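You operate a simulated robot arm through the tools that you are given. There is no shell and no other tool. Be economical: measure what you need, move in short steps, check, and stop when the job is done.

Carry out the task below with a simulated two-armed robot. There is one attempt and no reset: what you move stays moved.

Task
On the worktop beside the iron base, fold the checked tea towel in half, so that its two long edges meet.

The check looks at the end state, three seconds after you hand in, the way a careful person would. Anything else that was tipped, shoved, dropped, spilled or broken makes it a failure. Flat cloth is picked up by pressing the open fingertips on it (5 to 10 N) and closing them slowly along it; thin cloth reads only 2 to 8 mm in the jaws.

Robot
Two 7-joint arms with two-finger parallel grippers on one trunk, on a base that drives. Base frame: it is fixed to the floor where the robot stands at the start and does not move with it; the origin is under the middle of the robot, x ahead of it, y to its left, z up. Lengths are in mm, angles in rad, forces in N, time in s.
The left shoulder is at the start at [70, 163, 1145], the right one opposite. Places, roughly: checked tea towel [500, 0, 900]; worktop beside the iron base [500, 0, 900]. Payload 3.43 kg a hand.
The tool frame of a hand sits at the grasp point between the pads (the TCP): z along the fingers, y along the line on which they close. The tips reach 34 mm beyond it. Largest opening 128 mm; finger width 24, thickness 12; the body of the gripper, 48 by 130 mm, starts 96 mm behind the TCP.
Orientation is that of the tool frame in the base frame, as a unit quaternion [x, y, z, w]. With the fingers straight down and closing along the base's y, the tool's x points along the base's -x, its y along +y and its z along -z.

Tools
- The arms move only by the tool servo_tool. It takes "left_commands", "right_commands" or both (then of equal length, played together; a hand with none holds still); each is a list of rows, each an object (a shift or turn left out is 0, a gripper value left out holds the last) with "delta_pos": the shift along the tool's x, y, z in units of 50 mm (1.0 is 50 mm), a list of three; "delta_rot": the turn, a rotation vector about the tool's x, y, z in units of 4 degrees (1.0 is 4 degrees), a list of three; "gripper": the closure in counts, from 0 (fully open) to 255 (shut). In form: [{"delta_pos": [x, y, z], "delta_rot": [wx, wy, wz], "gripper": gripper}, ...]. A call has 1 to 10 rows; each row shifts and turns the commanded pose from where the row before left it, along the tool's axes as they then stand. A call with a number of a shift or a turn outside -1 to 1 is refused whole. Rows are played at 5 a second. More than 50 mm and 0.15 rad between two rows, or a gripper value outside its range, and nothing of the call is played. A pose out of reach is approached as far as the arm can. The call stops where the force on the tool passes 40 N (or 10 N more than at its start, if that is more) or the arm is blocked; 0.2 s more then pass. The fingers move at their own pace (about 153 mm/s each) and stop on an object; they squeeze with about 39 N. The grip force told is the motor's: it shows also when the fingers shut on nothing. Time passes only in rows, and 0.2 s behind the last, so rows that do not move let the fingers close. It gives the time, the measured TCP pose, the force on the tool (base axes), the opening and the grip force at its end, in the units of the frame above (readings bear some noise), with the torque about the TCP (base axes, N m) and any sound that the robot's microphone picked up, and new pictures: "views" is both (left out), scene, wrist or none (wrist: the cameras of the hands that moved).
- Cameras (640 x 400 px; columns grow to the right, rows downward): "scene" is now at [130.9, -14.1, 1357.7]; the picture's right is [-0.16, -0.99, 0.00], its down [-0.68, 0.11, -0.72] and it looks along [0.71, -0.12, -0.69] (base axes); focal length 276 px, centre (320, 200). "left" rides on the left gripper at [76, 11, -160] in its tool frame; the picture's right is [-0.15, 0.99, 0.00], its down [-0.88, -0.13, -0.46] and it looks along [-0.45, -0.07, 0.89] (tool axes); focal length 234 px, centre (320, 200). "right" rides on the right gripper at [76, -11, -160] in its tool frame; the picture's right is [0.15, 0.99, 0.00], its down [-0.88, 0.13, -0.46] and it looks along [-0.45, 0.07, 0.89] (tool axes); focal length 234 px, centre (320, 200). There is no depth. A picture from a camera that has moved, and an enlarged one, comes with that camera's place and axes in the base frame and with its lens.
- move_column(by): slides the trunk up (or, below 0, down) by that many mm; the arms and the scene camera ride with it, the base frame stays. It gives what a move gives, with no picture.
- base_move(legs): drives the robot by 1 to 6 legs, each [ahead, left, turn to the left] in mm, mm and rad, along the robot's own axes; the way and the turn of a leg run together, so that a leg with both is an arc; at most 1500 mm and 3.142 rad a leg. The arms and the cameras ride along, it lands a little off, and it stops where it bumps. It gives what a move gives, and a new picture of the scene camera.
- head_to(pan, tilt): turns the head with the scene camera to pan (to the left, within 1.501 rad either way) and tilt (down, from -0.506 to 1.204), counted from straight ahead of the robot. It gives what a move gives, and a new picture of the scene camera.
- enlarge(camera, box): a new picture of the part [left, top, right, bottom] of that camera's present view, enlarged. No time passes.
- close_job(): hands the job in; it is judged then, once.

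Work in short steps. Places have to be worked out from the pictures, the camera data and where the tool is seen: move nearer, look again, correct. Check each grasp and each placing, and mend what went wrong. You have 120 turns and 260 pictures in all, those below and enlarged ones among them. Open the grippers and draw the arms clear of the work before you hand the job in, unless the task says otherwise; then end with one line.

The tools are called after "Call:" by a JSON object that holds its "api" and its "payload". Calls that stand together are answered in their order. servo_tool: Moves the arms, as the interface text tells. Its arguments: {"type":"object","properties":{"left_commands":{"type":"array","items":{"type":"object","properties":{"delta_pos":{"type":"array","items":{"type":"number"}},"delta_rot":{"type":"array","items":{"type":"number"}},"gripper":{"type":"number"}}}},"right_commands":{"type":"array","items":{"type":"object","properties":{"delta_pos":{"type":"array","items":{"type":"number"}},"delta_rot":{"type":"array","items":{"type":"number"}},"gripper":{"type":"number"}}}},"views":{"type":"string","enum":["both","scene","wrist","none"]}},"required":[]} The other tools are called the same way: move_column (by) slides the trunk up or down; base_move (legs) drives the base; head_to (pan, tilt) turns the head that bears the scene camera; enlarge (camera, box) takes an enlarged picture of a part of a camera's view; close_job () hands the job in.

At the start:

```text
t: 0.0
left_tool_pos: [657.3, 299.0, 1079.3]
left_orientation: [-0.001, 1.0, -0.001, 0.0]
left_ft_force: [0.3, 0.1, -1.1]
left_torque: [0.02, -0.02, -0.05]
left_width: 127.9
left_grasp_force: 0.1
right_tool_pos: [570.9, -329.3, 1064.4]
right_orientation: [0.0, 1.0, 0.0, 0.001]
right_ft_force: [0.0, 0.5, 0.1]
right_torque: [0.03, -0.01, 0.0]
right_width: 128.2
right_grasp_force: 0.0
trunk travel left (down, up): [-625.0, 315.0]
robot x, y, heading: [1.8, 0.5, -0.003]
head pan, tilt: [-0.164, 0.766]
```

scene: 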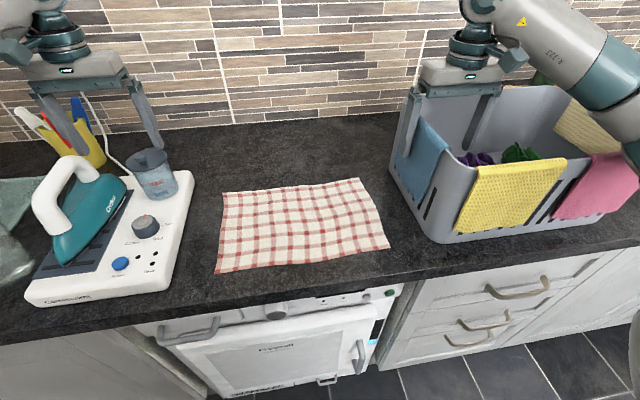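
right: 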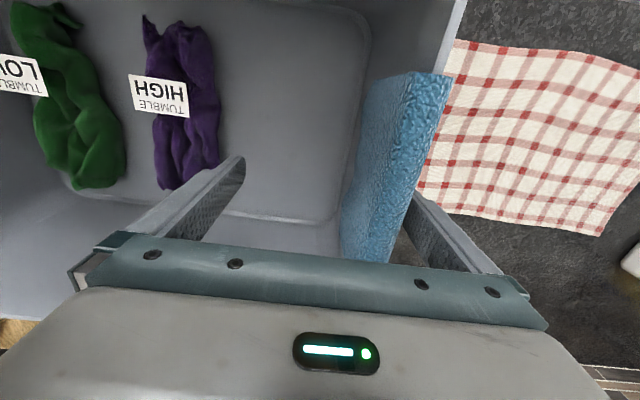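
left: 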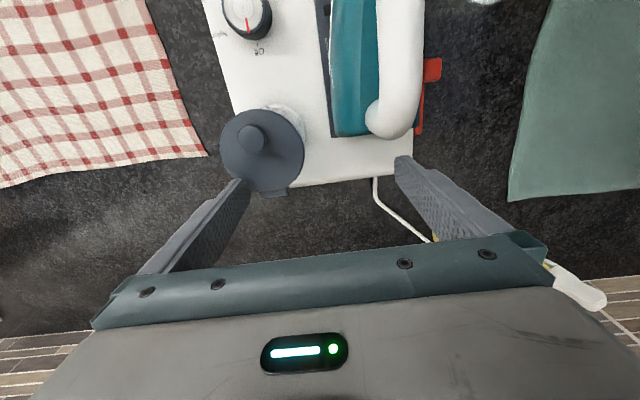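

The towel's corners project to about x 465–715 and y −228 to 150, so its long edges run along y. I plan to fold the near edge (x≈465) onto the far edge (x≈715). First I raise both hands and start turning them so the jaws close along x and clear the basket.

Call:
{"api": "servo_tool", "payload": {"left_commands": [{"delta_pos": [0, 0, -1], "gripper": 0}, {"delta_pos": [0, 0, 0], "delta_rot": [0, 0, -1]}, {"delta_rot": [0, 0, -1]}, {"delta_rot": [0, 0, -1]}, {"delta_rot": [0, 0, -1]}, {"delta_rot": [0, 0, -1]}, {"delta_rot": [0, 0, -1]}, {"delta_rot": [0, 0, -1]}, {"delta_rot": [0, 0, -1]}, {"delta_rot": [0, 0, -1]}], "right_commands": [{"delta_pos": [0, 0, -1]}, {"delta_pos": [0, 0, -0.3], "delta_rot": [0, 0, 1]}, {"delta_rot": [0, 0, 1]}, {"delta_rot": [0, 0, 1]}, {"delta_rot": [0, 0, 1]}, {"delta_rot": [0, 0, 1]}, {"delta_rot": [0, 0, 1]}, {"delta_rot": [0, 0, 1]}, {"delta_rot": [0, 0, 1]}, {"delta_rot": [0, 0, 1]}], "views": "none"}}

Call:
{"api": "servo_tool", "payload": {"left_commands": [{"delta_rot": [0, 0, -1]}, {"delta_rot": [0, 0, -1]}, {"delta_rot": [0, 0, -1]}, {"delta_rot": [0, 0, -1]}, {"delta_rot": [0, 0, -1]}, {"delta_rot": [0, 0, -1]}, {"delta_rot": [0, 0, -1]}, {"delta_rot": [0, 0, -1]}, {"delta_rot": [0, 0, -1]}, {"delta_rot": [0, 0, -1]}], "right_commands": [{"delta_rot": [0, 0, 1]}, {"delta_rot": [0, 0, 1]}, {"delta_rot": [0, 0, 1]}, {"delta_rot": [0, 0, 1]}, {"delta_rot": [0, 0, 1]}, {"delta_rot": [0, 0, 1]}, {"delta_rot": [0, 0, 1]}, {"delta_rot": [0, 0, 1]}, {"delta_rot": [0, 0, 1]}, {"delta_rot": [0, 0, 1]}], "views": "scene"}}

```text
t: 2.2
left_tool_pos: [657.4, 302.1, 1130.3]
left_orientation: [-0.311, 0.951, -0.001, 0.0]
left_ft_force: [-0.4, 1.1, 0.5]
left_torque: [-0.02, 0.02, 0.04]
left_width: 128.2
left_grasp_force: 0.1
right_tool_pos: [572.8, -328.9, 1128.2]
right_orientation: [0.309, 0.951, 0.001, -0.001]
right_ft_force: [0.1, 4.3, 0.7]
right_torque: [0.16, 0.02, 0.22]
right_width: 128.0
right_grasp_force: 0.0
trunk travel left (down, up): [-625.0, 315.0]
robot x, y, heading: [0.9, -5.9, -0.004]
head pan, tilt: [-0.164, 0.766]
```

```text
t: 4.4
left_tool_pos: [658.0, 300.7, 1129.9]
left_orientation: [-0.616, 0.788, 0.001, 0.001]
left_ft_force: [0.4, -0.2, -0.7]
left_torque: [0.02, -0.02, 0.01]
left_width: 128.0
left_grasp_force: 0.0
right_tool_pos: [571.4, -329.6, 1129.1]
right_orientation: [0.616, 0.788, 0.0, 0.0]
right_ft_force: [1.1, 3.3, 0.6]
right_torque: [0.07, -0.08, 0.22]
right_width: 128.1
right_grasp_force: 0.0
trunk travel left (down, up): [-625.0, 315.0]
robot x, y, heading: [4.2, -0.3, 0.001]
head pan, tilt: [-0.164, 0.766]
camera scene: at [131.0, -13.4, 1357.7], right [-0.16, -0.99, 0.0], down [-0.68, 0.11, -0.72], along [0.71, -0.12, -0.69], focal length 276 px, centre (320, 200)
```

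scene: 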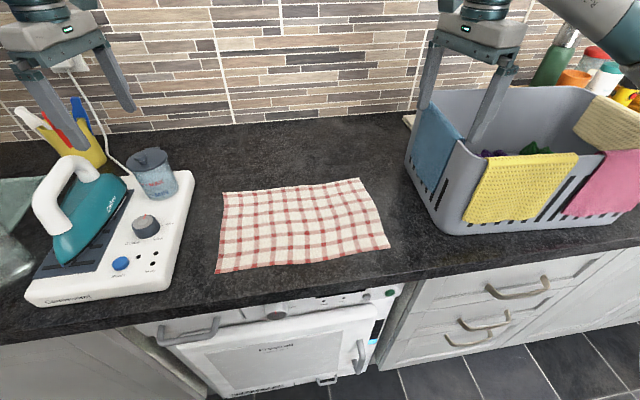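

The basket has moved: the right hand's fingers were straddling its tall left wall when I turned the hand. I lift the right hand straight up to free it before anything else.

Call:
{"api": "servo_tool", "payload": {"right_commands": [{"delta_pos": [0, 0, -0.5]}, {"delta_pos": [0, 0, -0.6]}, {"delta_pos": [0, 0, -0.6]}, {"delta_pos": [0, 0, -0.6]}, {"delta_pos": [0, 0, -0.5]}], "views": "both"}}

```text
t: 5.6
left_tool_pos: [655.2, 300.3, 1129.4]
left_orientation: [-0.616, 0.787, 0.001, -0.001]
left_ft_force: [-0.8, 0.4, 0.4]
left_torque: [-0.03, -0.04, 0.04]
left_width: 128.2
left_grasp_force: 0.1
right_tool_pos: [571.0, -328.2, 1268.8]
right_orientation: [0.615, 0.788, 0.0, 0.0]
right_ft_force: [-0.4, 0.3, 0.4]
right_torque: [-0.04, 0.01, 0.0]
right_width: 128.2
right_grasp_force: 0.0
trunk travel left (down, up): [-625.0, 315.0]
robot x, y, heading: [3.7, -3.2, -0.0]
head pan, tilt: [-0.164, 0.766]
camera scene: at [130.4, -13.4, 1357.7], right [-0.16, -0.99, 0.0], down [-0.68, 0.11, -0.72], along [0.71, -0.12, -0.69], focal length 276 px, centre (320, 200)
camera right: at [542.3, -258.7, 1430.6], right [0.92, 0.38, 0.0], down [0.34, -0.82, 0.46], along [0.17, -0.42, -0.89], focal length 234 px, centre (320, 200)
```

scene: 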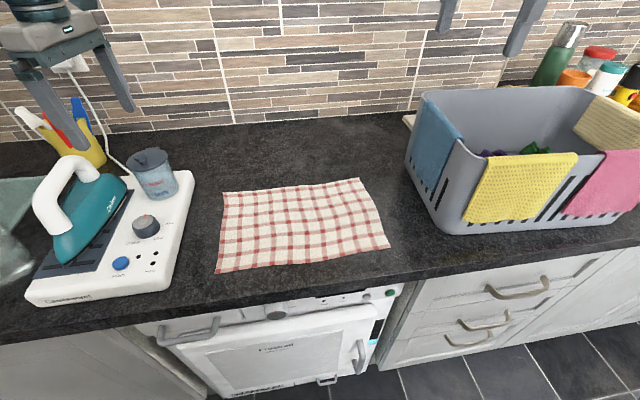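
right: 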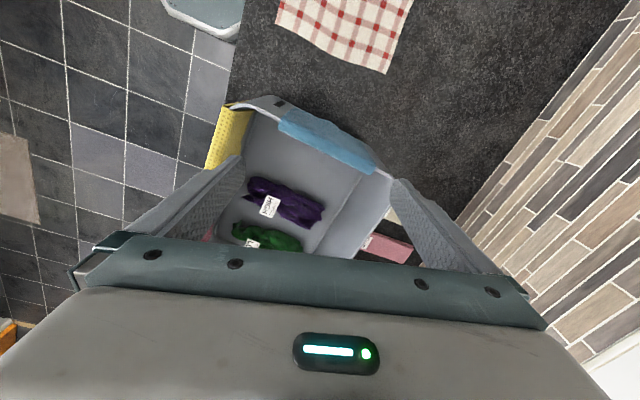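

The hand is free and the basket looks moved about 30 mm to the right and slightly back. I return the right hand to its starting orientation above the wall, so I can compare its view with the first picture and then move the basket back.

Call:
{"api": "servo_tool", "payload": {"right_commands": [{"delta_rot": [0, 0, -1]}, {"delta_rot": [0, 0, -1]}, {"delta_rot": [0, 0, -1]}, {"delta_rot": [0, 0, -1]}, {"delta_rot": [0, 0, -1]}, {"delta_rot": [0, 0, -1]}, {"delta_rot": [0, 0, -1]}, {"delta_rot": [0, 0, -1]}, {"delta_rot": [0, 0, -1]}, {"delta_rot": [0, 0, -1]}], "views": "none"}}

Call:
{"api": "servo_tool", "payload": {"right_commands": [{"delta_rot": [0, 0, -1]}, {"delta_rot": [0, 0, -1]}, {"delta_rot": [0, 0, -1]}, {"delta_rot": [0, 0, -1]}, {"delta_rot": [0, 0, -1]}, {"delta_rot": [0, 0, -1]}, {"delta_rot": [0, 0, -1]}, {"delta_rot": [0, 0, -1]}, {"delta_rot": [0, 0, -0.9]}, {"delta_pos": [0, 0, 0]}], "views": "wrist"}}

Call:
{"api": "enlarge", "payload": {"camera": "scene", "box": [380, 60, 640, 260]}}

```text
t: 7.8
left_tool_pos: [656.3, 300.2, 1128.5]
left_orientation: [-0.616, 0.788, 0.0, -0.001]
left_ft_force: [0.6, 0.2, -0.8]
left_torque: [0.02, 0.0, -0.01]
left_width: 128.1
left_grasp_force: 0.0
right_tool_pos: [572.2, -329.9, 1269.1]
right_orientation: [0.308, 0.951, 0.0, -0.001]
right_ft_force: [-0.6, 0.4, -0.2]
right_torque: [-0.01, -0.02, 0.0]
right_width: 128.0
right_grasp_force: 0.0
trunk travel left (down, up): [-625.0, 315.0]
robot x, y, heading: [-1.3, 1.2, 0.0]
head pan, tilt: [-0.164, 0.766]
```

```text
t: 10.0
left_tool_pos: [656.9, 299.0, 1129.8]
left_orientation: [-0.616, 0.788, 0.0, -0.001]
left_ft_force: [0.0, 1.0, 0.9]
left_torque: [0.03, -0.03, 0.0]
left_width: 128.0
left_grasp_force: 0.1
right_tool_pos: [572.7, -330.5, 1268.3]
right_orientation: [0.003, 1.0, 0.001, 0.0]
right_ft_force: [-1.2, -0.6, 0.6]
right_torque: [0.04, 0.0, -0.01]
right_width: 128.2
right_grasp_force: 0.2
trunk travel left (down, up): [-625.0, 315.0]
robot x, y, heading: [0.3, -3.0, -0.003]
head pan, tilt: [-0.164, 0.766]
camera right: at [495.8, -341.5, 1430.3], right [-0.14, 0.99, 0.0], down [0.88, 0.12, 0.46], along [0.45, 0.06, -0.89], focal length 234 px, centre (320, 200)
```

right: 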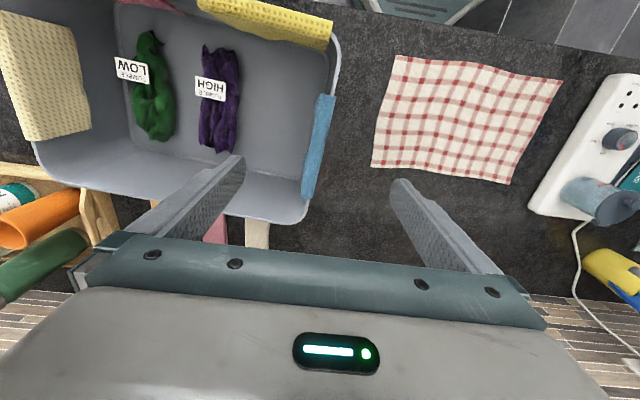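

```text
2.00 times, centred on (510, 160) of scene
camera zoom: at [131.0, -14.1, 1357.7], right [-0.16, -0.99, 0.0], down [-0.68, 0.11, -0.72], along [0.71, -0.12, -0.69], focal length 552 px, centre (-60, 280)
```

zoom: 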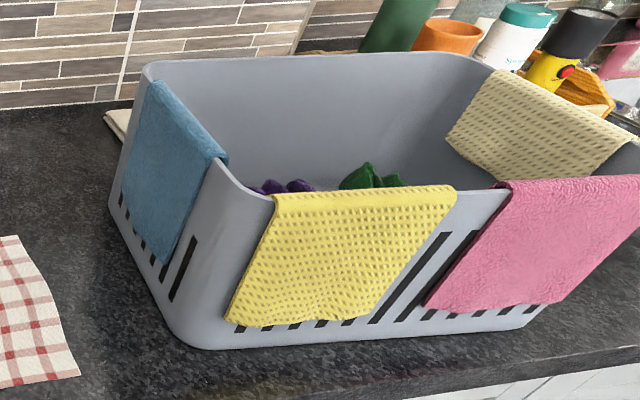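

In this view the wall lies about midway between the open fingers. I lower the hand to its exact starting pose, watching force, so the picture can be compared with the first one.

Call:
{"api": "servo_tool", "payload": {"right_commands": [{"delta_pos": [0, 0, 0.6]}, {"delta_pos": [0, 0, 0.6]}, {"delta_pos": [0, 0, 0.6]}, {"delta_pos": [0, 0, 0.6]}, {"delta_pos": [0, 0, 0.6]}, {"delta_pos": [0, 0, 0.6]}, {"delta_pos": [0, 0, 0.5]}, {"delta_pos": [0, 0, 0]}], "views": "both"}}

```text
t: 11.8
left_tool_pos: [656.8, 299.6, 1129.8]
left_orientation: [-0.617, 0.787, 0.001, 0.0]
left_ft_force: [0.7, 0.5, -0.2]
left_torque: [0.01, -0.01, 0.04]
left_width: 128.0
left_grasp_force: 0.0
right_tool_pos: [570.5, -331.0, 1063.8]
right_orientation: [0.003, 1.0, 0.0, -0.001]
right_ft_force: [0.1, 0.3, -0.9]
right_torque: [0.0, 0.01, -0.02]
right_width: 127.7
right_grasp_force: 0.1
trunk travel left (down, up): [-625.0, 315.0]
robot x, y, heading: [2.2, -0.4, -0.005]
head pan, tilt: [-0.164, 0.766]
camera scene: at [130.6, -13.8, 1357.8], right [-0.16, -0.99, 0.0], down [-0.68, 0.11, -0.72], along [0.71, -0.12, -0.69], focal length 276 px, centre (320, 200)
camera right: at [495.0, -342.4, 1225.3], right [-0.14, 0.99, 0.0], down [0.88, 0.12, 0.46], along [0.45, 0.06, -0.89], focal length 234 px, centre (320, 200)
```

scene: 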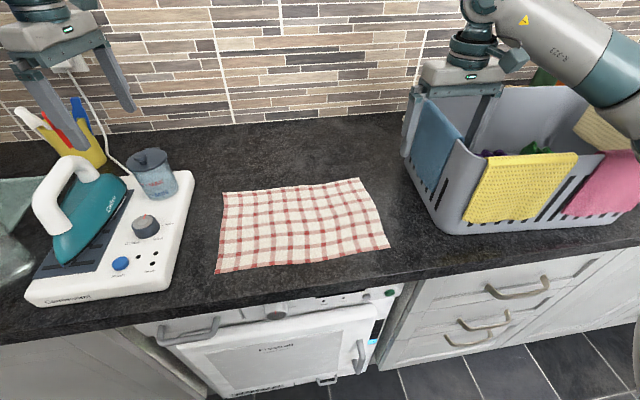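
right: 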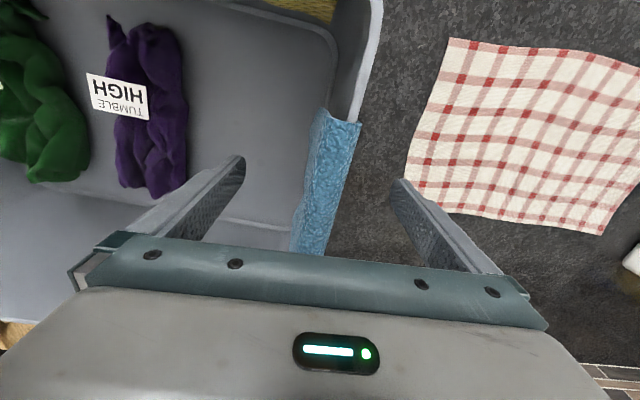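

Compared with the first picture, the basket sits about 40 mm to the right, about 20 mm further back, and is turned a few degrees clockwise. I move the straddling hand toward the wall's far end, then ease the inside finger toward +y until it touches.

Call:
{"api": "servo_tool", "payload": {"right_commands": [{"delta_pos": [-0.5, 0, 0]}, {"delta_pos": [-0.5, 0, 0]}, {"delta_pos": [-0.3, 0, 0]}, {"delta_pos": [0, 0.3, 0]}, {"delta_pos": [0, 0.2, 0]}, {"delta_pos": [0, 0.2, 0]}, {"delta_pos": [0, 0.1, 0]}, {"delta_pos": [0, 0, 0]}], "views": "both"}}

```text
t: 13.6
left_tool_pos: [654.1, 300.2, 1132.7]
left_orientation: [-0.617, 0.787, -0.001, 0.001]
left_ft_force: [-0.3, 0.1, -1.0]
left_torque: [0.0, 0.03, -0.01]
left_width: 127.8
left_grasp_force: 0.1
right_tool_pos: [634.5, -288.6, 1064.3]
right_orientation: [0.004, 1.0, -0.001, 0.002]
right_ft_force: [0.4, -0.7, -1.1]
right_torque: [-0.03, 0.03, -0.01]
right_width: 128.2
right_grasp_force: 0.0
trunk travel left (down, up): [-625.0, 315.0]
robot x, y, heading: [0.3, -0.7, -0.002]
head pan, tilt: [-0.164, 0.766]
camera scene: at [127.6, -12.8, 1358.2], right [-0.16, -0.99, 0.0], down [-0.68, 0.11, -0.72], along [0.71, -0.12, -0.69], focal length 276 px, centre (320, 200)
camera right: at [558.0, -300.4, 1226.0], right [-0.14, 0.99, 0.0], down [0.88, 0.12, 0.46], along [0.45, 0.06, -0.89], focal length 234 px, centre (320, 200)
```

scene: 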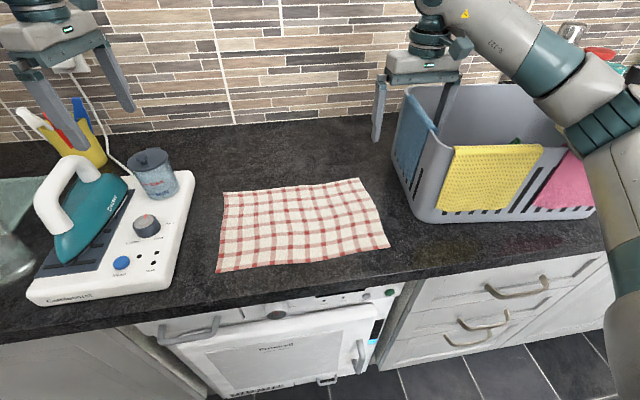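
right: 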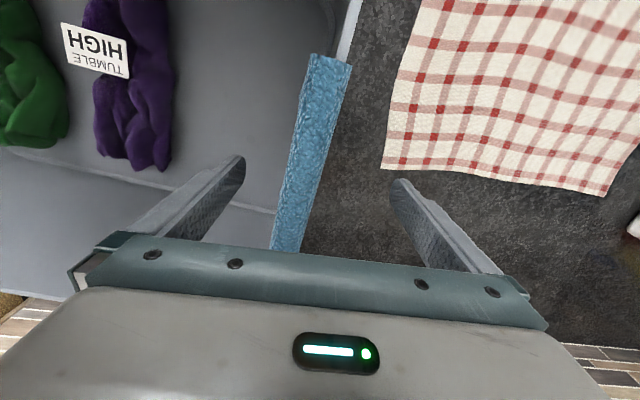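

The basket moved left and back without any force on the wrist, so something other than the fingers may be pushing it, perhaps the elbow. I turn the head right to look.

Call:
{"api": "head_to", "payload": {"pan": -0.9, "tilt": 0.6}}

```text
t: 14.7
left_tool_pos: [655.9, 300.9, 1130.5]
left_orientation: [-0.616, 0.787, -0.001, 0.0]
left_ft_force: [-0.4, -0.7, 1.0]
left_torque: [0.01, -0.04, 0.0]
left_width: 128.0
left_grasp_force: 0.1
right_tool_pos: [634.3, -289.5, 1063.8]
right_orientation: [0.003, 1.0, -0.001, 0.001]
right_ft_force: [0.4, -0.5, -0.2]
right_torque: [0.0, -0.03, -0.04]
right_width: 127.9
right_grasp_force: 0.1
trunk travel left (down, up): [-625.0, 315.0]
robot x, y, heading: [-1.1, 0.8, -0.002]
head pan, tilt: [-0.901, 0.6]
camera scene: at [101.6, -67.9, 1372.3], right [-0.78, -0.62, 0.0], down [-0.35, 0.44, -0.83], along [0.51, -0.65, -0.56], focal length 276 px, centre (320, 200)
```

scene: 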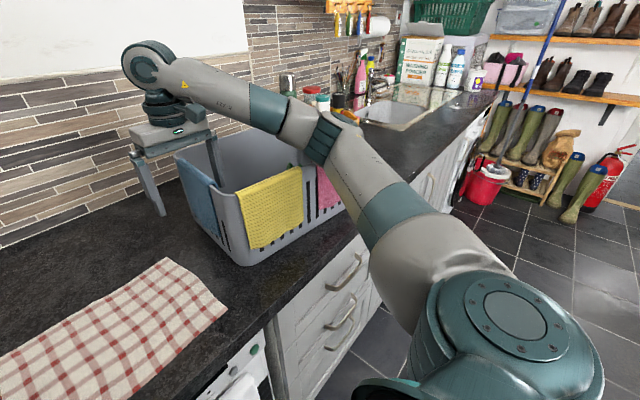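

The forearm and elbow are hanging low against the basket's right front, and that is what shoves it. I raise the trunk 200 mm, which lifts both the arm and hand clear.

Call:
{"api": "move_column", "payload": {"by": 200}}

Call:
{"api": "head_to", "payload": {"pan": -0.8, "tilt": 0.9}}

```text
t: 16.9
left_tool_pos: [657.0, 299.1, 1329.5]
left_orientation: [-0.617, 0.787, 0.0, 0.0]
left_ft_force: [-0.2, -0.1, 0.1]
left_torque: [-0.02, -0.01, 0.03]
left_width: 128.0
left_grasp_force: 0.0
right_tool_pos: [636.3, -290.2, 1262.6]
right_orientation: [0.003, 1.0, 0.001, 0.0]
right_ft_force: [0.3, -0.7, -0.3]
right_torque: [0.0, -0.01, -0.01]
right_width: 127.9
right_grasp_force: 0.1
trunk travel left (down, up): [-825.0, 115.0]
robot x, y, heading: [0.2, -0.5, 0.002]
head pan, tilt: [-0.901, 0.6]
```

```text
t: 17.7
left_tool_pos: [656.4, 299.0, 1329.6]
left_orientation: [-0.616, 0.788, 0.0, 0.0]
left_ft_force: [-0.3, 0.1, 1.0]
left_torque: [-0.02, 0.03, -0.01]
left_width: 127.9
left_grasp_force: 0.0
right_tool_pos: [636.9, -290.0, 1262.4]
right_orientation: [0.004, 1.0, -0.001, 0.0]
right_ft_force: [1.0, -0.3, 0.1]
right_torque: [0.02, 0.0, -0.01]
right_width: 127.9
right_grasp_force: 0.2
trunk travel left (down, up): [-825.0, 115.0]
robot x, y, heading: [4.0, -2.2, 0.002]
head pan, tilt: [-0.799, 0.901]
camera scene: at [102.6, -54.9, 1547.2], right [-0.72, -0.7, 0.0], down [-0.55, 0.56, -0.62], along [0.43, -0.45, -0.78], focal length 276 px, centre (320, 200)
```

scene: 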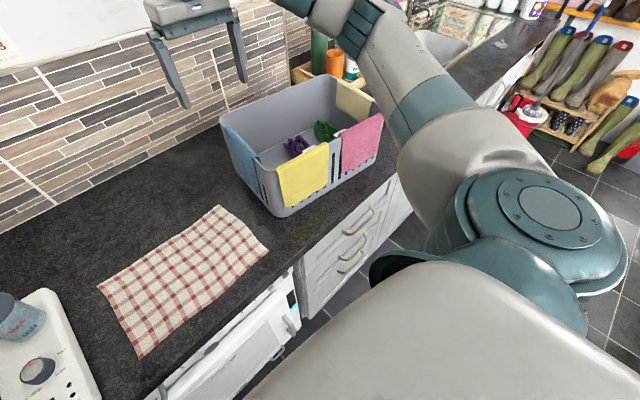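

The trunk is up and the arm is clear of the basket. The basket now sits about 40 mm too far back and 12 mm too far left, turned about 3° clockwise. I move the closed right hand high over its middle so I can push the front wall from inside, back toward the robot.

Call:
{"api": "servo_tool", "payload": {"right_commands": [{"delta_pos": [0, -0.9, 0], "gripper": 255}, {"delta_pos": [0, -0.9, 0]}, {"delta_pos": [0, -0.9, 0]}, {"delta_pos": [0, -0.9, 0]}, {"delta_pos": [0.2, -0.9, 0]}, {"delta_pos": [0.2, 0, 0]}, {"delta_pos": [0, 0, 0]}], "views": "wrist"}}

Call:
{"api": "head_to", "payload": {"pan": -0.6, "tilt": 0.9}}

```text
t: 19.3
left_tool_pos: [657.4, 300.2, 1329.5]
left_orientation: [-0.616, 0.788, 0.0, 0.001]
left_ft_force: [0.0, -0.9, 0.8]
left_torque: [-0.03, -0.02, -0.01]
left_width: 128.1
left_grasp_force: 0.1
right_tool_pos: [615.1, -514.2, 1261.4]
right_orientation: [0.004, 1.0, 0.001, 0.001]
right_ft_force: [1.0, 0.4, 0.5]
right_torque: [-0.03, -0.01, 0.01]
right_width: 0.3
right_grasp_force: 33.0
trunk travel left (down, up): [-825.0, 115.0]
robot x, y, heading: [-0.7, 0.9, 0.001]
head pan, tilt: [-0.799, 0.901]
camera right: at [539.0, -526.3, 1423.3], right [-0.14, 0.99, 0.0], down [0.88, 0.12, 0.46], along [0.45, 0.06, -0.89], focal length 234 px, centre (320, 200)
```

right: 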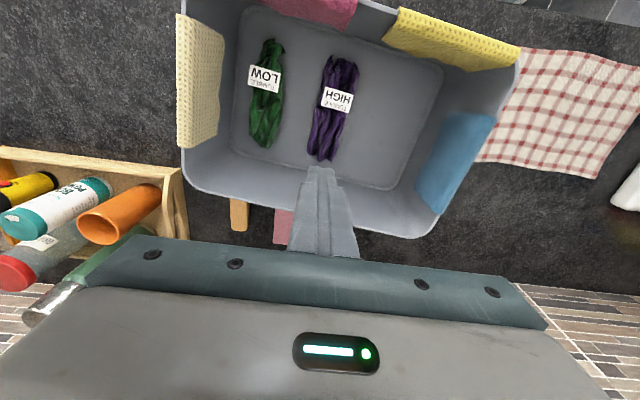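

```text
t: 20.0
left_tool_pos: [657.6, 298.5, 1329.5]
left_orientation: [-0.616, 0.788, 0.0, 0.001]
left_ft_force: [0.4, 0.2, -0.3]
left_torque: [0.02, 0.01, -0.02]
left_width: 127.8
left_grasp_force: 0.1
right_tool_pos: [614.0, -515.9, 1261.0]
right_orientation: [0.002, 1.0, 0.0, 0.0]
right_ft_force: [0.6, -1.1, 0.0]
right_torque: [-0.01, 0.01, 0.0]
right_width: 0.0
right_grasp_force: 33.0
trunk travel left (down, up): [-825.0, 115.0]
robot x, y, heading: [-1.9, 2.0, 0.001]
head pan, tilt: [-0.6, 0.901]
camera scene: at [112.2, -43.8, 1547.1], right [-0.57, -0.82, 0.0], down [-0.65, 0.44, -0.62], along [0.51, -0.35, -0.78], focal length 276 px, centre (320, 200)
```

scene: 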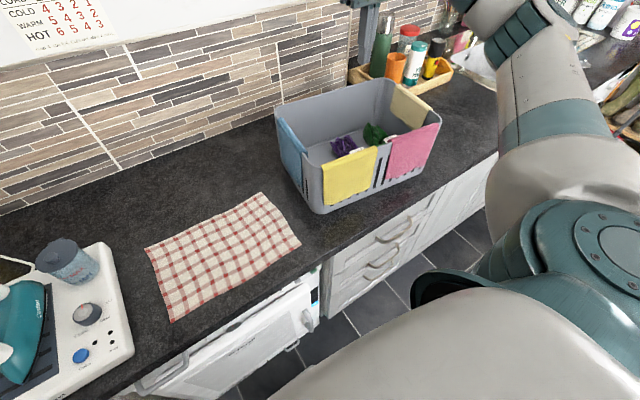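

From above, the basket's front inner wall is at about x 460–480 and its rim at about z 1110. I lower the closed fingers inside at y≈−478 with the tips near z 1016, well above the clothes, and approach the front wall without touching it yet.

Call:
{"api": "servo_tool", "payload": {"right_commands": [{"delta_pos": [0, 0.75, 0]}, {"delta_pos": [0, 0, 0.85]}, {"delta_pos": [0, 0, 0.85]}, {"delta_pos": [0, 0, 0.85]}, {"delta_pos": [0, 0, 0.85]}, {"delta_pos": [0, 0, 0.8]}, {"delta_pos": [0.8, 0, 0]}, {"delta_pos": [0.8, 0, 0]}, {"delta_pos": [0.4, 0, 0]}, {"delta_pos": [0, 0, 0]}], "views": "both"}}

```text
t: 22.2
left_tool_pos: [656.9, 298.3, 1328.9]
left_orientation: [-0.616, 0.787, 0.0, -0.001]
left_ft_force: [-1.0, 0.1, 0.0]
left_torque: [-0.01, 0.04, -0.02]
left_width: 128.1
left_grasp_force: 0.2
right_tool_pos: [512.5, -476.8, 1052.2]
right_orientation: [0.004, 1.0, 0.0, -0.001]
right_ft_force: [0.0, -0.2, 0.3]
right_torque: [-0.02, -0.01, 0.04]
right_width: 0.0
right_grasp_force: 32.7
trunk travel left (down, up): [-825.0, 115.0]
robot x, y, heading: [-0.7, 3.5, 0.002]
head pan, tilt: [-0.6, 0.901]
camera scene: at [112.3, -43.2, 1547.1], right [-0.56, -0.83, 0.0], down [-0.65, 0.44, -0.62], along [0.51, -0.35, -0.78], focal length 276 px, centre (320, 200)
camera right: at [437.5, -488.5, 1215.4], right [-0.14, 0.99, 0.0], down [0.88, 0.12, 0.46], along [0.45, 0.06, -0.89], focal length 234 px, centre (320, 200)
```

scene: 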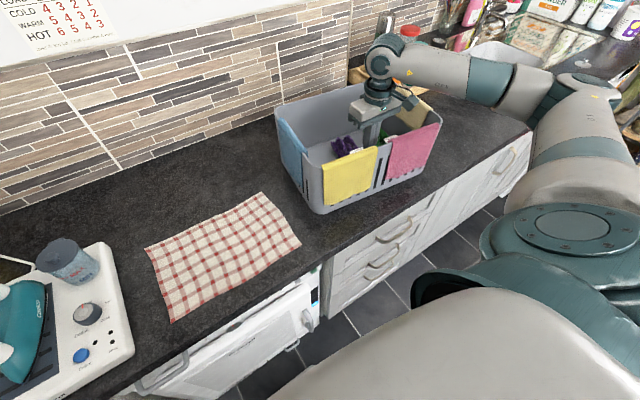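
right: 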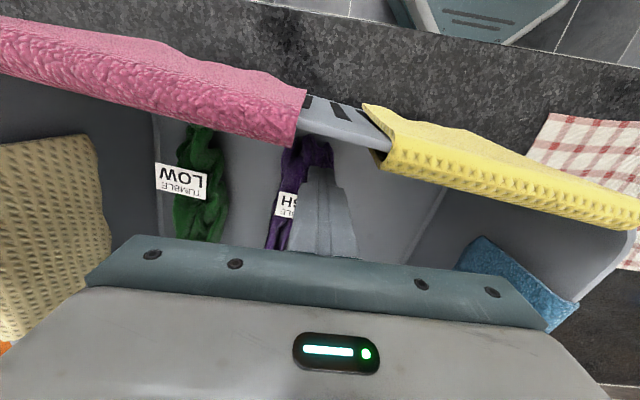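

The finger is about 40 mm from the front wall, lined up with the gap between the pink and yellow cloths, and the elbow is clear. I push slowly toward −x, the first 25 mm or so of basket travel.

Call:
{"api": "servo_tool", "payload": {"right_commands": [{"delta_pos": [0.3, 0, 0]}, {"delta_pos": [0.3, 0, 0]}, {"delta_pos": [0.15, 0, 0]}, {"delta_pos": [0.15, 0, 0]}, {"delta_pos": [0.15, 0, 0]}, {"delta_pos": [0.15, 0, 0]}, {"delta_pos": [0.1, 0, 0]}, {"delta_pos": [0, 0, 0]}], "views": "both"}}

```text
t: 24.0
left_tool_pos: [657.7, 299.4, 1329.0]
left_orientation: [-0.617, 0.787, 0.0, -0.001]
left_ft_force: [-0.2, 0.3, 0.0]
left_torque: [0.02, 0.02, 0.02]
left_width: 128.2
left_grasp_force: 0.0
right_tool_pos: [450.8, -477.1, 1052.8]
right_orientation: [0.004, 1.0, 0.0, 0.001]
right_ft_force: [4.2, -0.5, 2.2]
right_torque: [0.06, 0.12, -0.06]
right_width: 0.1
right_grasp_force: 33.6
trunk travel left (down, up): [-825.0, 115.0]
robot x, y, heading: [-3.2, 0.3, -0.004]
head pan, tilt: [-0.6, 0.901]
camera scene: at [112.9, -43.4, 1547.1], right [-0.56, -0.83, 0.0], down [-0.65, 0.44, -0.62], along [0.51, -0.35, -0.78], focal length 276 px, centre (320, 200)
camera right: at [375.7, -488.1, 1214.6], right [-0.14, 0.99, 0.0], down [0.88, 0.12, 0.46], along [0.45, 0.06, -0.89], focal length 234 px, centre (320, 200)
```

scene: 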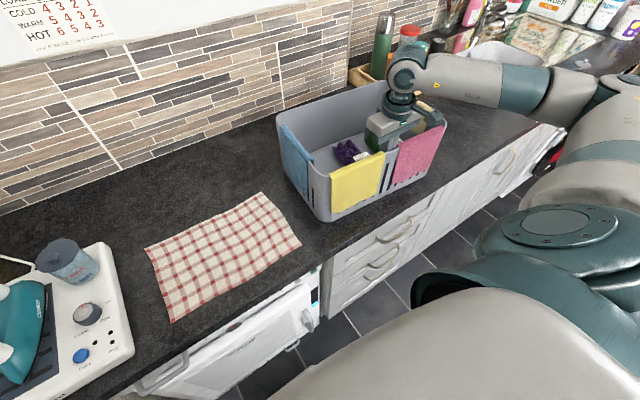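
right: 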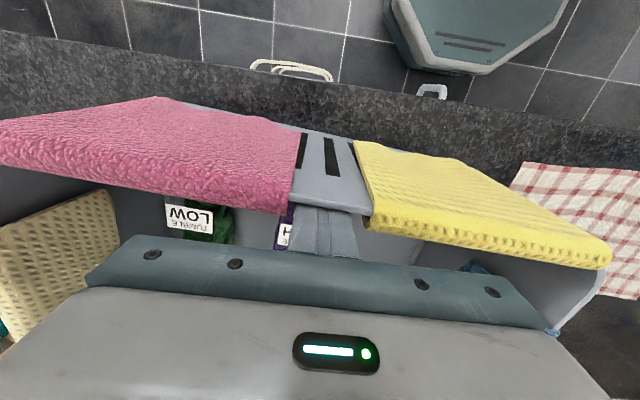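

The push works with about 4 N. I back off and lift the hand high, then lower the trunk and aim the head as at the start, so I can compare the basket with the first scene picture.

Call:
{"api": "servo_tool", "payload": {"right_commands": [{"delta_pos": [-0.5, 0, 0]}, {"delta_pos": [-0.8, 0, 0]}, {"delta_pos": [0, 0, -1]}, {"delta_pos": [0, 0, -1]}, {"delta_pos": [0, 0, -1]}, {"delta_pos": [0, 0, -1]}, {"delta_pos": [0, 0, -1]}, {"delta_pos": [0, 0.5, -1]}, {"delta_pos": [0, 0.5, -1]}, {"delta_pos": [0, 0.5, -1]}], "views": "none"}}

Call:
{"api": "servo_tool", "payload": {"right_commands": [{"delta_pos": [-0.5, 0.5, 0]}, {"delta_pos": [-0.7, 0.5, 0]}, {"delta_pos": [0, 0.5, 0]}], "views": "none"}}

Call:
{"api": "move_column", "payload": {"by": -200}}

Call:
{"api": "head_to", "payload": {"pan": -0.164, "tilt": 0.766}}

```text
refused: row 8 steps farther than a row can; nothing moved
```

```text
t: 24.8
left_tool_pos: [656.3, 299.2, 1328.9]
left_orientation: [-0.616, 0.788, -0.001, 0.0]
left_ft_force: [-0.4, -0.1, -0.1]
left_torque: [-0.02, -0.01, 0.02]
left_width: 127.8
left_grasp_force: 0.1
right_tool_pos: [512.2, -402.0, 1052.5]
right_orientation: [0.003, 1.0, -0.001, 0.0]
right_ft_force: [-0.2, 0.5, -0.6]
right_torque: [0.01, -0.04, -0.02]
right_width: 0.1
right_grasp_force: 33.3
trunk travel left (down, up): [-825.0, 115.0]
robot x, y, heading: [-1.6, -0.1, 0.001]
head pan, tilt: [-0.6, 0.901]
```

```text
t: 26.0
left_tool_pos: [655.7, 299.1, 1221.4]
left_orientation: [-0.616, 0.788, 0.0, 0.0]
left_ft_force: [0.1, 0.1, 0.5]
left_torque: [-0.03, -0.02, 0.02]
left_width: 128.1
left_grasp_force: 0.1
right_tool_pos: [513.7, -401.5, 949.1]
right_orientation: [0.004, 1.0, 0.001, 0.002]
right_ft_force: [-2.4, 1.4, 9.9]
right_torque: [0.02, 0.22, -0.15]
right_width: 0.0
right_grasp_force: 33.2
trunk travel left (down, up): [-717.0, 223.0]
robot x, y, heading: [4.7, -2.2, 0.002]
head pan, tilt: [-0.6, 0.901]
stopped: the force on the tool passed its limit (the readings are from after the stop); the commanded pose is now the measured one
```

```text
t: 26.9
left_tool_pos: [656.1, 299.8, 1220.5]
left_orientation: [-0.616, 0.788, 0.0, 0.0]
left_ft_force: [0.1, 0.4, 0.1]
left_torque: [-0.02, 0.01, 0.01]
left_width: 128.0
left_grasp_force: 0.1
right_tool_pos: [514.1, -402.2, 948.0]
right_orientation: [0.004, 1.0, 0.001, 0.003]
right_ft_force: [-1.7, 2.0, 7.9]
right_torque: [0.05, 0.18, 0.02]
right_width: 0.0
right_grasp_force: 33.0
trunk travel left (down, up): [-717.0, 223.0]
robot x, y, heading: [3.8, 0.9, -0.002]
head pan, tilt: [-0.164, 0.766]
camera scene: at [130.0, -13.5, 1449.5], right [-0.16, -0.99, 0.0], down [-0.68, 0.11, -0.72], along [0.71, -0.12, -0.69], focal length 276 px, centre (320, 200)
```

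scene: 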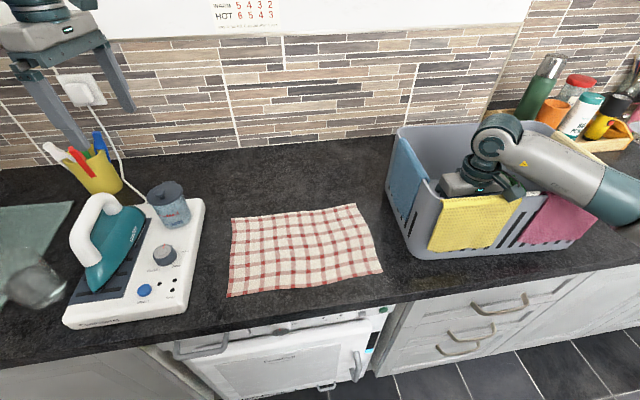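

My chained calls were a mistake: the lift was refused, and the lowering trunk then pressed the hand down onto the basket until it stopped at about 10 N. I raise the trunk straight back up now.

Call:
{"api": "move_column", "payload": {"by": 150}}

```text
t: 28.7
left_tool_pos: [657.4, 300.2, 1370.7]
left_orientation: [-0.616, 0.788, 0.0, -0.001]
left_ft_force: [-0.9, 0.4, -0.2]
left_torque: [-0.04, 0.02, -0.02]
left_width: 128.0
left_grasp_force: 0.1
right_tool_pos: [514.4, -402.1, 1098.5]
right_orientation: [0.003, 1.0, 0.001, 0.002]
right_ft_force: [0.0, 0.5, -0.6]
right_torque: [-0.01, 0.0, 0.02]
right_width: 0.0
right_grasp_force: 33.2
trunk travel left (down, up): [-867.0, 73.0]
robot x, y, heading: [1.0, 1.4, -0.006]
head pan, tilt: [-0.164, 0.766]
```

Now free of load. I lift the hand well above the rim with its own motion and look at the basket.

Call:
{"api": "servo_tool", "payload": {"right_commands": [{"delta_pos": [0, 0, -0.9]}, {"delta_pos": [0, 0, -0.9]}, {"delta_pos": [0, 0, -0.9]}, {"delta_pos": [0, 0, -0.9]}, {"delta_pos": [-0.4, 0, -0.8]}, {"delta_pos": [-0.4, 0.4, -0.8]}, {"delta_pos": [-0.3, 0.4, -0.8]}, {"delta_pos": [0, 0.6, -0.6]}, {"delta_pos": [0, 0, -0.6]}], "views": "both"}}

```text
t: 30.7
left_tool_pos: [656.7, 299.4, 1370.3]
left_orientation: [-0.616, 0.788, 0.0, 0.0]
left_ft_force: [-0.2, 0.3, 0.1]
left_torque: [-0.05, -0.01, 0.0]
left_width: 127.9
left_grasp_force: 0.1
right_tool_pos: [565.9, -332.4, 1461.1]
right_orientation: [0.003, 1.0, 0.0, 0.002]
right_ft_force: [-0.7, 0.6, 0.0]
right_torque: [0.01, -0.03, 0.02]
right_width: 0.4
right_grasp_force: 33.3
trunk travel left (down, up): [-867.0, 73.0]
robot x, y, heading: [0.1, -1.4, 0.0]
head pan, tilt: [-0.164, 0.766]
camera scene: at [130.3, -13.6, 1599.4], right [-0.16, -0.99, 0.0], down [-0.68, 0.11, -0.72], along [0.71, -0.12, -0.69], focal length 276 px, centre (320, 200)
camera right: at [490.3, -344.4, 1622.0], right [-0.14, 0.99, 0.0], down [0.88, 0.12, 0.46], along [0.46, 0.06, -0.89], focal length 234 px, centre (320, 200)
```

scene: 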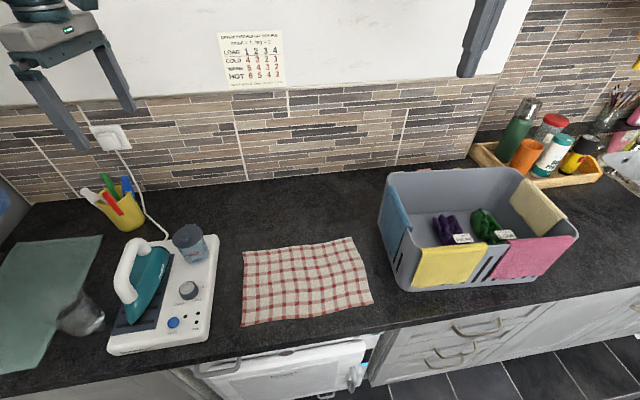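
right: 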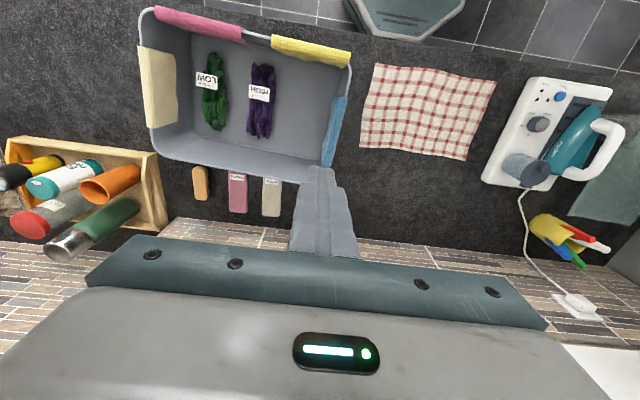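

Nothing is damaged; the basket is upright and everything around it stands. I raise the hand 60 mm more and lower the trunk to its starting height, to get exactly the starting scene view for comparison.

Call:
{"api": "servo_tool", "payload": {"right_commands": [{"delta_pos": [0, 0, -0.8]}, {"delta_pos": [0, 0, -0.6]}], "views": "none"}}

Call:
{"api": "move_column", "payload": {"by": -242}}

Call:
{"api": "head_to", "payload": {"pan": -0.164, "tilt": 0.766}}

Call:
{"api": "enlarge", "payload": {"camera": "scene", "box": [350, 60, 640, 260]}}

```text
t: 31.3
left_tool_pos: [654.6, 302.2, 1371.0]
left_orientation: [-0.617, 0.787, -0.001, -0.001]
left_ft_force: [-0.7, 0.5, 0.7]
left_torque: [-0.04, -0.04, -0.01]
left_width: 128.0
left_grasp_force: 0.1
right_tool_pos: [566.4, -332.8, 1532.7]
right_orientation: [0.004, 1.0, 0.0, 0.003]
right_ft_force: [-0.2, 0.7, 0.0]
right_torque: [-0.05, -0.02, -0.01]
right_width: 0.0
right_grasp_force: 33.1
trunk travel left (down, up): [-867.0, 73.0]
robot x, y, heading: [-0.8, -1.2, -0.002]
head pan, tilt: [-0.164, 0.766]
```

```text
t: 33.8
left_tool_pos: [657.8, 299.7, 1128.8]
left_orientation: [-0.615, 0.789, 0.001, 0.0]
left_ft_force: [-0.6, 0.4, -1.0]
left_torque: [-0.02, 0.02, 0.0]
left_width: 127.9
left_grasp_force: 0.1
right_tool_pos: [566.6, -334.4, 1289.2]
right_orientation: [0.004, 1.0, 0.001, 0.003]
right_ft_force: [0.2, -1.1, 0.2]
right_torque: [-0.01, -0.02, -0.02]
right_width: 0.0
right_grasp_force: 33.6
trunk travel left (down, up): [-625.0, 315.0]
robot x, y, heading: [2.6, -3.6, 0.002]
head pan, tilt: [-0.164, 0.766]
```

```text
t: 34.4
left_tool_pos: [656.9, 297.9, 1127.9]
left_orientation: [-0.616, 0.788, 0.001, -0.001]
left_ft_force: [-0.8, 0.4, 0.1]
left_torque: [0.02, -0.01, -0.01]
left_width: 127.5
left_grasp_force: 0.1
right_tool_pos: [566.2, -334.1, 1288.8]
right_orientation: [0.004, 1.0, 0.001, 0.002]
right_ft_force: [-0.2, -0.2, 0.4]
right_torque: [0.01, 0.01, 0.01]
right_width: 0.0
right_grasp_force: 32.4
trunk travel left (down, up): [-625.0, 315.0]
robot x, y, heading: [0.2, -0.6, 0.0]
head pan, tilt: [-0.164, 0.766]
camera scene: at [130.9, -14.2, 1357.4], right [-0.16, -0.99, 0.0], down [-0.68, 0.11, -0.72], along [0.71, -0.12, -0.69], focal length 276 px, centre (320, 200)
```

scene: 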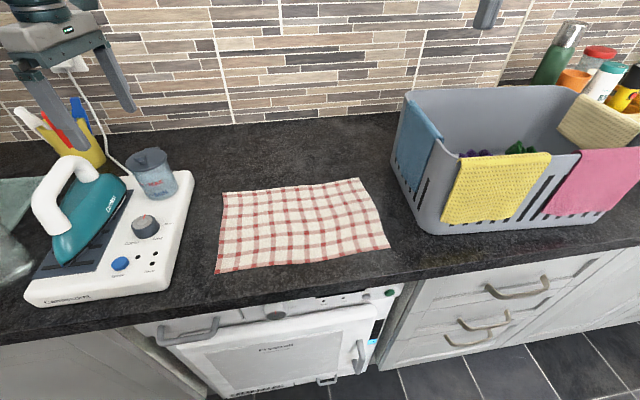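

```text
2.00 times, centred on (495, 160) of scene
camera zoom: at [130.9, -14.2, 1357.4], right [-0.16, -0.99, 0.0], down [-0.68, 0.11, -0.72], along [0.71, -0.12, -0.69], focal length 552 px, centre (-30, 280)
```

zoom: 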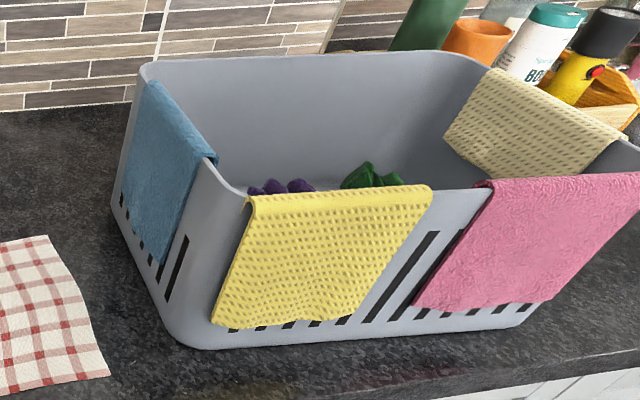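

With identical views, the basket still needs about 19 mm toward me and 10 mm to the right. I raise the trunk again and go back inside the front wall for a second small push.

Call:
{"api": "move_column", "payload": {"by": 200}}

Call:
{"api": "servo_tool", "payload": {"right_commands": [{"delta_pos": [0.2, -0.95, 0]}, {"delta_pos": [0.2, -0.95, 0]}, {"delta_pos": [0, -0.96, 0]}, {"delta_pos": [0, 0, 0.9]}, {"delta_pos": [0, 0, 0.9]}, {"delta_pos": [0, 0, 0.9]}, {"delta_pos": [0, 0, 0.9]}], "views": "both"}}

```text
t: 36.5
left_tool_pos: [657.3, 298.1, 1328.6]
left_orientation: [-0.616, 0.788, 0.001, -0.001]
left_ft_force: [-0.1, 0.9, -0.3]
left_torque: [0.01, 0.0, 0.02]
left_width: 128.0
left_grasp_force: 0.1
right_tool_pos: [567.3, -335.0, 1490.3]
right_orientation: [0.003, 1.0, 0.001, 0.001]
right_ft_force: [0.4, -0.2, 0.4]
right_torque: [-0.01, 0.0, 0.0]
right_width: 0.1
right_grasp_force: 32.8
trunk travel left (down, up): [-825.0, 115.0]
robot x, y, heading: [-1.6, 0.1, 0.004]
head pan, tilt: [-0.164, 0.766]
```

```text
t: 38.1
left_tool_pos: [658.5, 297.5, 1327.9]
left_orientation: [-0.615, 0.788, 0.001, -0.001]
left_ft_force: [-0.4, 0.3, 0.2]
left_torque: [0.02, 0.02, 0.02]
left_width: 128.0
left_grasp_force: 0.1
right_tool_pos: [547.2, -478.2, 1305.3]
right_orientation: [0.003, 1.0, 0.001, 0.003]
right_ft_force: [-0.2, -0.3, 0.6]
right_torque: [0.03, 0.01, 0.02]
right_width: 0.0
right_grasp_force: 32.6
trunk travel left (down, up): [-825.0, 115.0]
robot x, y, heading: [1.0, 1.6, 0.0]
head pan, tilt: [-0.164, 0.766]
camera scene: at [132.2, -15.5, 1557.4], right [-0.16, -0.99, 0.0], down [-0.68, 0.11, -0.72], along [0.71, -0.12, -0.69], focal length 276 px, centre (320, 200)
camera right: at [470.5, -489.7, 1466.5], right [-0.14, 0.99, 0.0], down [0.88, 0.12, 0.46], along [0.46, 0.07, -0.89], focal length 234 px, centre (320, 200)
```

scene: 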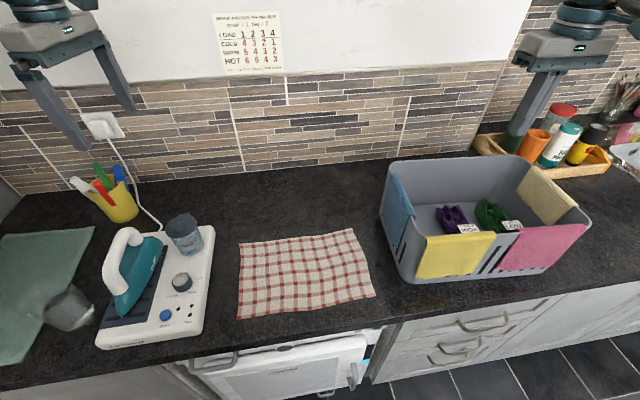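
right: 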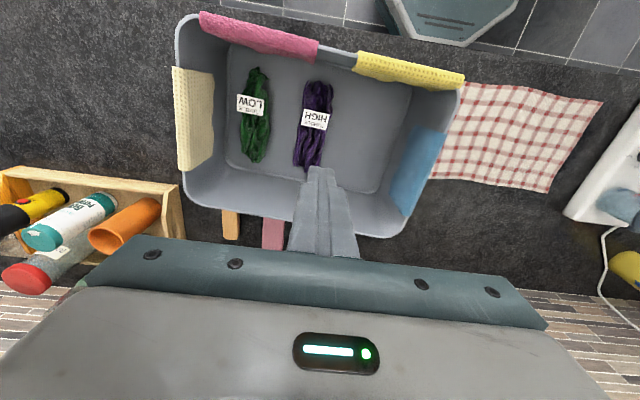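

The hand is over the inside, lined up with the gap between the cloths. I lower to z≈1052 and push slowly to x≈432.

Call:
{"api": "servo_tool", "payload": {"right_commands": [{"delta_pos": [0, 0, 0.9]}, {"delta_pos": [0, 0, 0.9]}, {"delta_pos": [0, 0, 0.9]}, {"delta_pos": [0, 0, 0.9]}, {"delta_pos": [0, 0, 0.9]}, {"delta_pos": [0, 0, 0.55]}, {"delta_pos": [0.6, 0, 0]}, {"delta_pos": [0.6, 0, 0]}, {"delta_pos": [0.4, 0, 0]}], "views": "none"}}

Call:
{"api": "servo_tool", "payload": {"right_commands": [{"delta_pos": [0.2, 0, 0]}, {"delta_pos": [0.14, 0, 0]}, {"delta_pos": [0.14, 0, 0]}, {"delta_pos": [0.14, 0, 0]}, {"delta_pos": [0.12, 0, 0]}, {"delta_pos": [0, 0, 0]}], "views": "scene"}}

```text
t: 40.1
left_tool_pos: [657.2, 298.3, 1329.1]
left_orientation: [-0.616, 0.787, 0.0, -0.001]
left_ft_force: [0.6, -0.5, -0.2]
left_torque: [-0.01, 0.01, -0.01]
left_width: 127.9
left_grasp_force: 0.0
right_tool_pos: [467.5, -474.7, 1054.7]
right_orientation: [0.003, 1.0, 0.0, 0.002]
right_ft_force: [1.0, 0.2, -0.1]
right_torque: [0.02, -0.02, 0.02]
right_width: 0.0
right_grasp_force: 33.2
trunk travel left (down, up): [-825.0, 115.0]
robot x, y, heading: [1.0, 4.4, 0.002]
head pan, tilt: [-0.164, 0.766]
```

```text
t: 41.5
left_tool_pos: [657.6, 298.9, 1328.6]
left_orientation: [-0.616, 0.788, 0.001, 0.0]
left_ft_force: [0.4, 0.1, -0.4]
left_torque: [-0.02, -0.04, 0.02]
left_width: 128.2
left_grasp_force: 0.0
right_tool_pos: [431.0, -474.5, 1055.3]
right_orientation: [0.004, 1.0, 0.002, 0.003]
right_ft_force: [2.4, 1.4, 0.6]
right_torque: [0.0, 0.14, -0.04]
right_width: 0.2
right_grasp_force: 33.0
trunk travel left (down, up): [-825.0, 115.0]
robot x, y, heading: [-0.2, -1.7, 0.003]
head pan, tilt: [-0.164, 0.766]
camera scene: at [131.5, -14.2, 1557.4], right [-0.16, -0.99, 0.0], down [-0.68, 0.11, -0.72], along [0.71, -0.12, -0.69], focal length 276 px, centre (320, 200)
```

scene: 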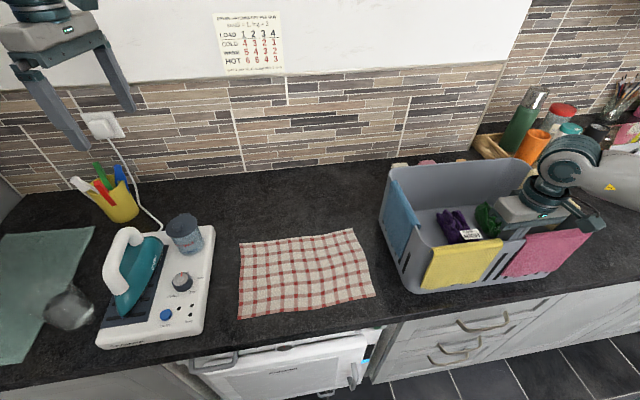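

The push reached x = 431 with light force. I back off, lift out, and go around to the outside of the left wall for the small −y correction.

Call:
{"api": "servo_tool", "payload": {"right_commands": [{"delta_pos": [-0.6, 0, 0]}, {"delta_pos": [-0.6, 0, 0]}, {"delta_pos": [0, 0, -0.9]}, {"delta_pos": [0, 0, -0.9]}, {"delta_pos": [0, 0, -0.9]}, {"delta_pos": [0, 0, -0.9]}, {"delta_pos": [-0.4, 0.9, 0]}, {"delta_pos": [-0.2, 0.9, 0]}, {"delta_pos": [0, 0.9, 0]}, {"delta_pos": [0, 0.9, 0]}], "views": "none"}}

Call:
{"api": "servo_tool", "payload": {"right_commands": [{"delta_pos": [0, 0.9, 0]}, {"delta_pos": [0, 0.8, 0]}, {"delta_pos": [0, 0, 0]}], "views": "both"}}

```text
t: 43.8
left_tool_pos: [658.6, 300.3, 1327.2]
left_orientation: [-0.616, 0.788, 0.0, -0.002]
left_ft_force: [0.3, 0.5, -1.5]
left_torque: [-0.03, 0.04, 0.01]
left_width: 128.0
left_grasp_force: 0.1
right_tool_pos: [521.6, -295.0, 1234.3]
right_orientation: [0.004, 1.0, 0.0, 0.001]
right_ft_force: [1.5, 0.6, 0.7]
right_torque: [-0.01, 0.03, 0.03]
right_width: 0.1
right_grasp_force: 33.1
trunk travel left (down, up): [-825.0, 115.0]
robot x, y, heading: [1.1, 1.5, -0.001]
head pan, tilt: [-0.164, 0.766]
```

```text
t: 44.5
left_tool_pos: [655.8, 295.9, 1329.9]
left_orientation: [-0.616, 0.788, 0.002, 0.0]
left_ft_force: [-0.1, -0.1, 1.2]
left_torque: [0.07, -0.02, -0.01]
left_width: 128.0
left_grasp_force: 0.1
right_tool_pos: [521.9, -211.5, 1235.7]
right_orientation: [0.004, 1.0, 0.001, 0.003]
right_ft_force: [0.4, -0.8, 0.2]
right_torque: [0.0, 0.02, -0.01]
right_width: 0.0
right_grasp_force: 33.0
trunk travel left (down, up): [-825.0, 115.0]
robot x, y, heading: [-0.4, -1.5, 0.002]
head pan, tilt: [-0.164, 0.766]
camera scene: at [130.2, -16.5, 1557.5], right [-0.16, -0.99, 0.0], down [-0.68, 0.11, -0.72], along [0.71, -0.12, -0.69], focal length 276 px, centre (320, 200)
camera right: at [444.2, -224.3, 1397.2], right [-0.14, 0.99, 0.0], down [0.88, 0.12, 0.46], along [0.46, 0.07, -0.89], focal length 234 px, centre (320, 200)
```

scene: 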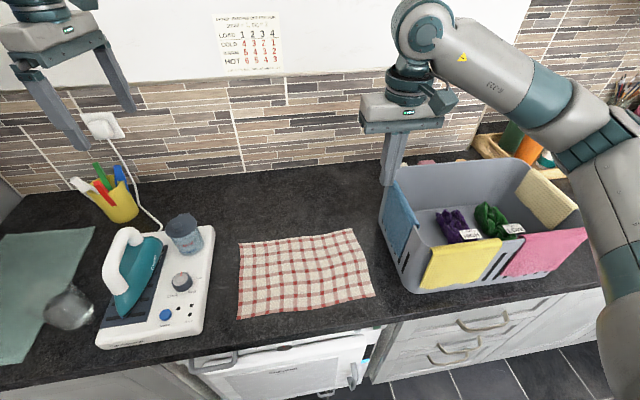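
right: 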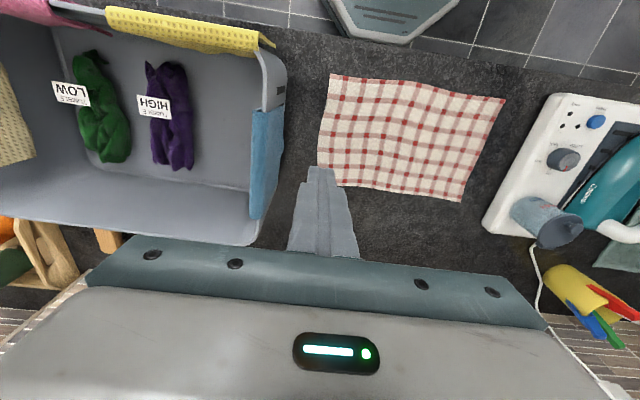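

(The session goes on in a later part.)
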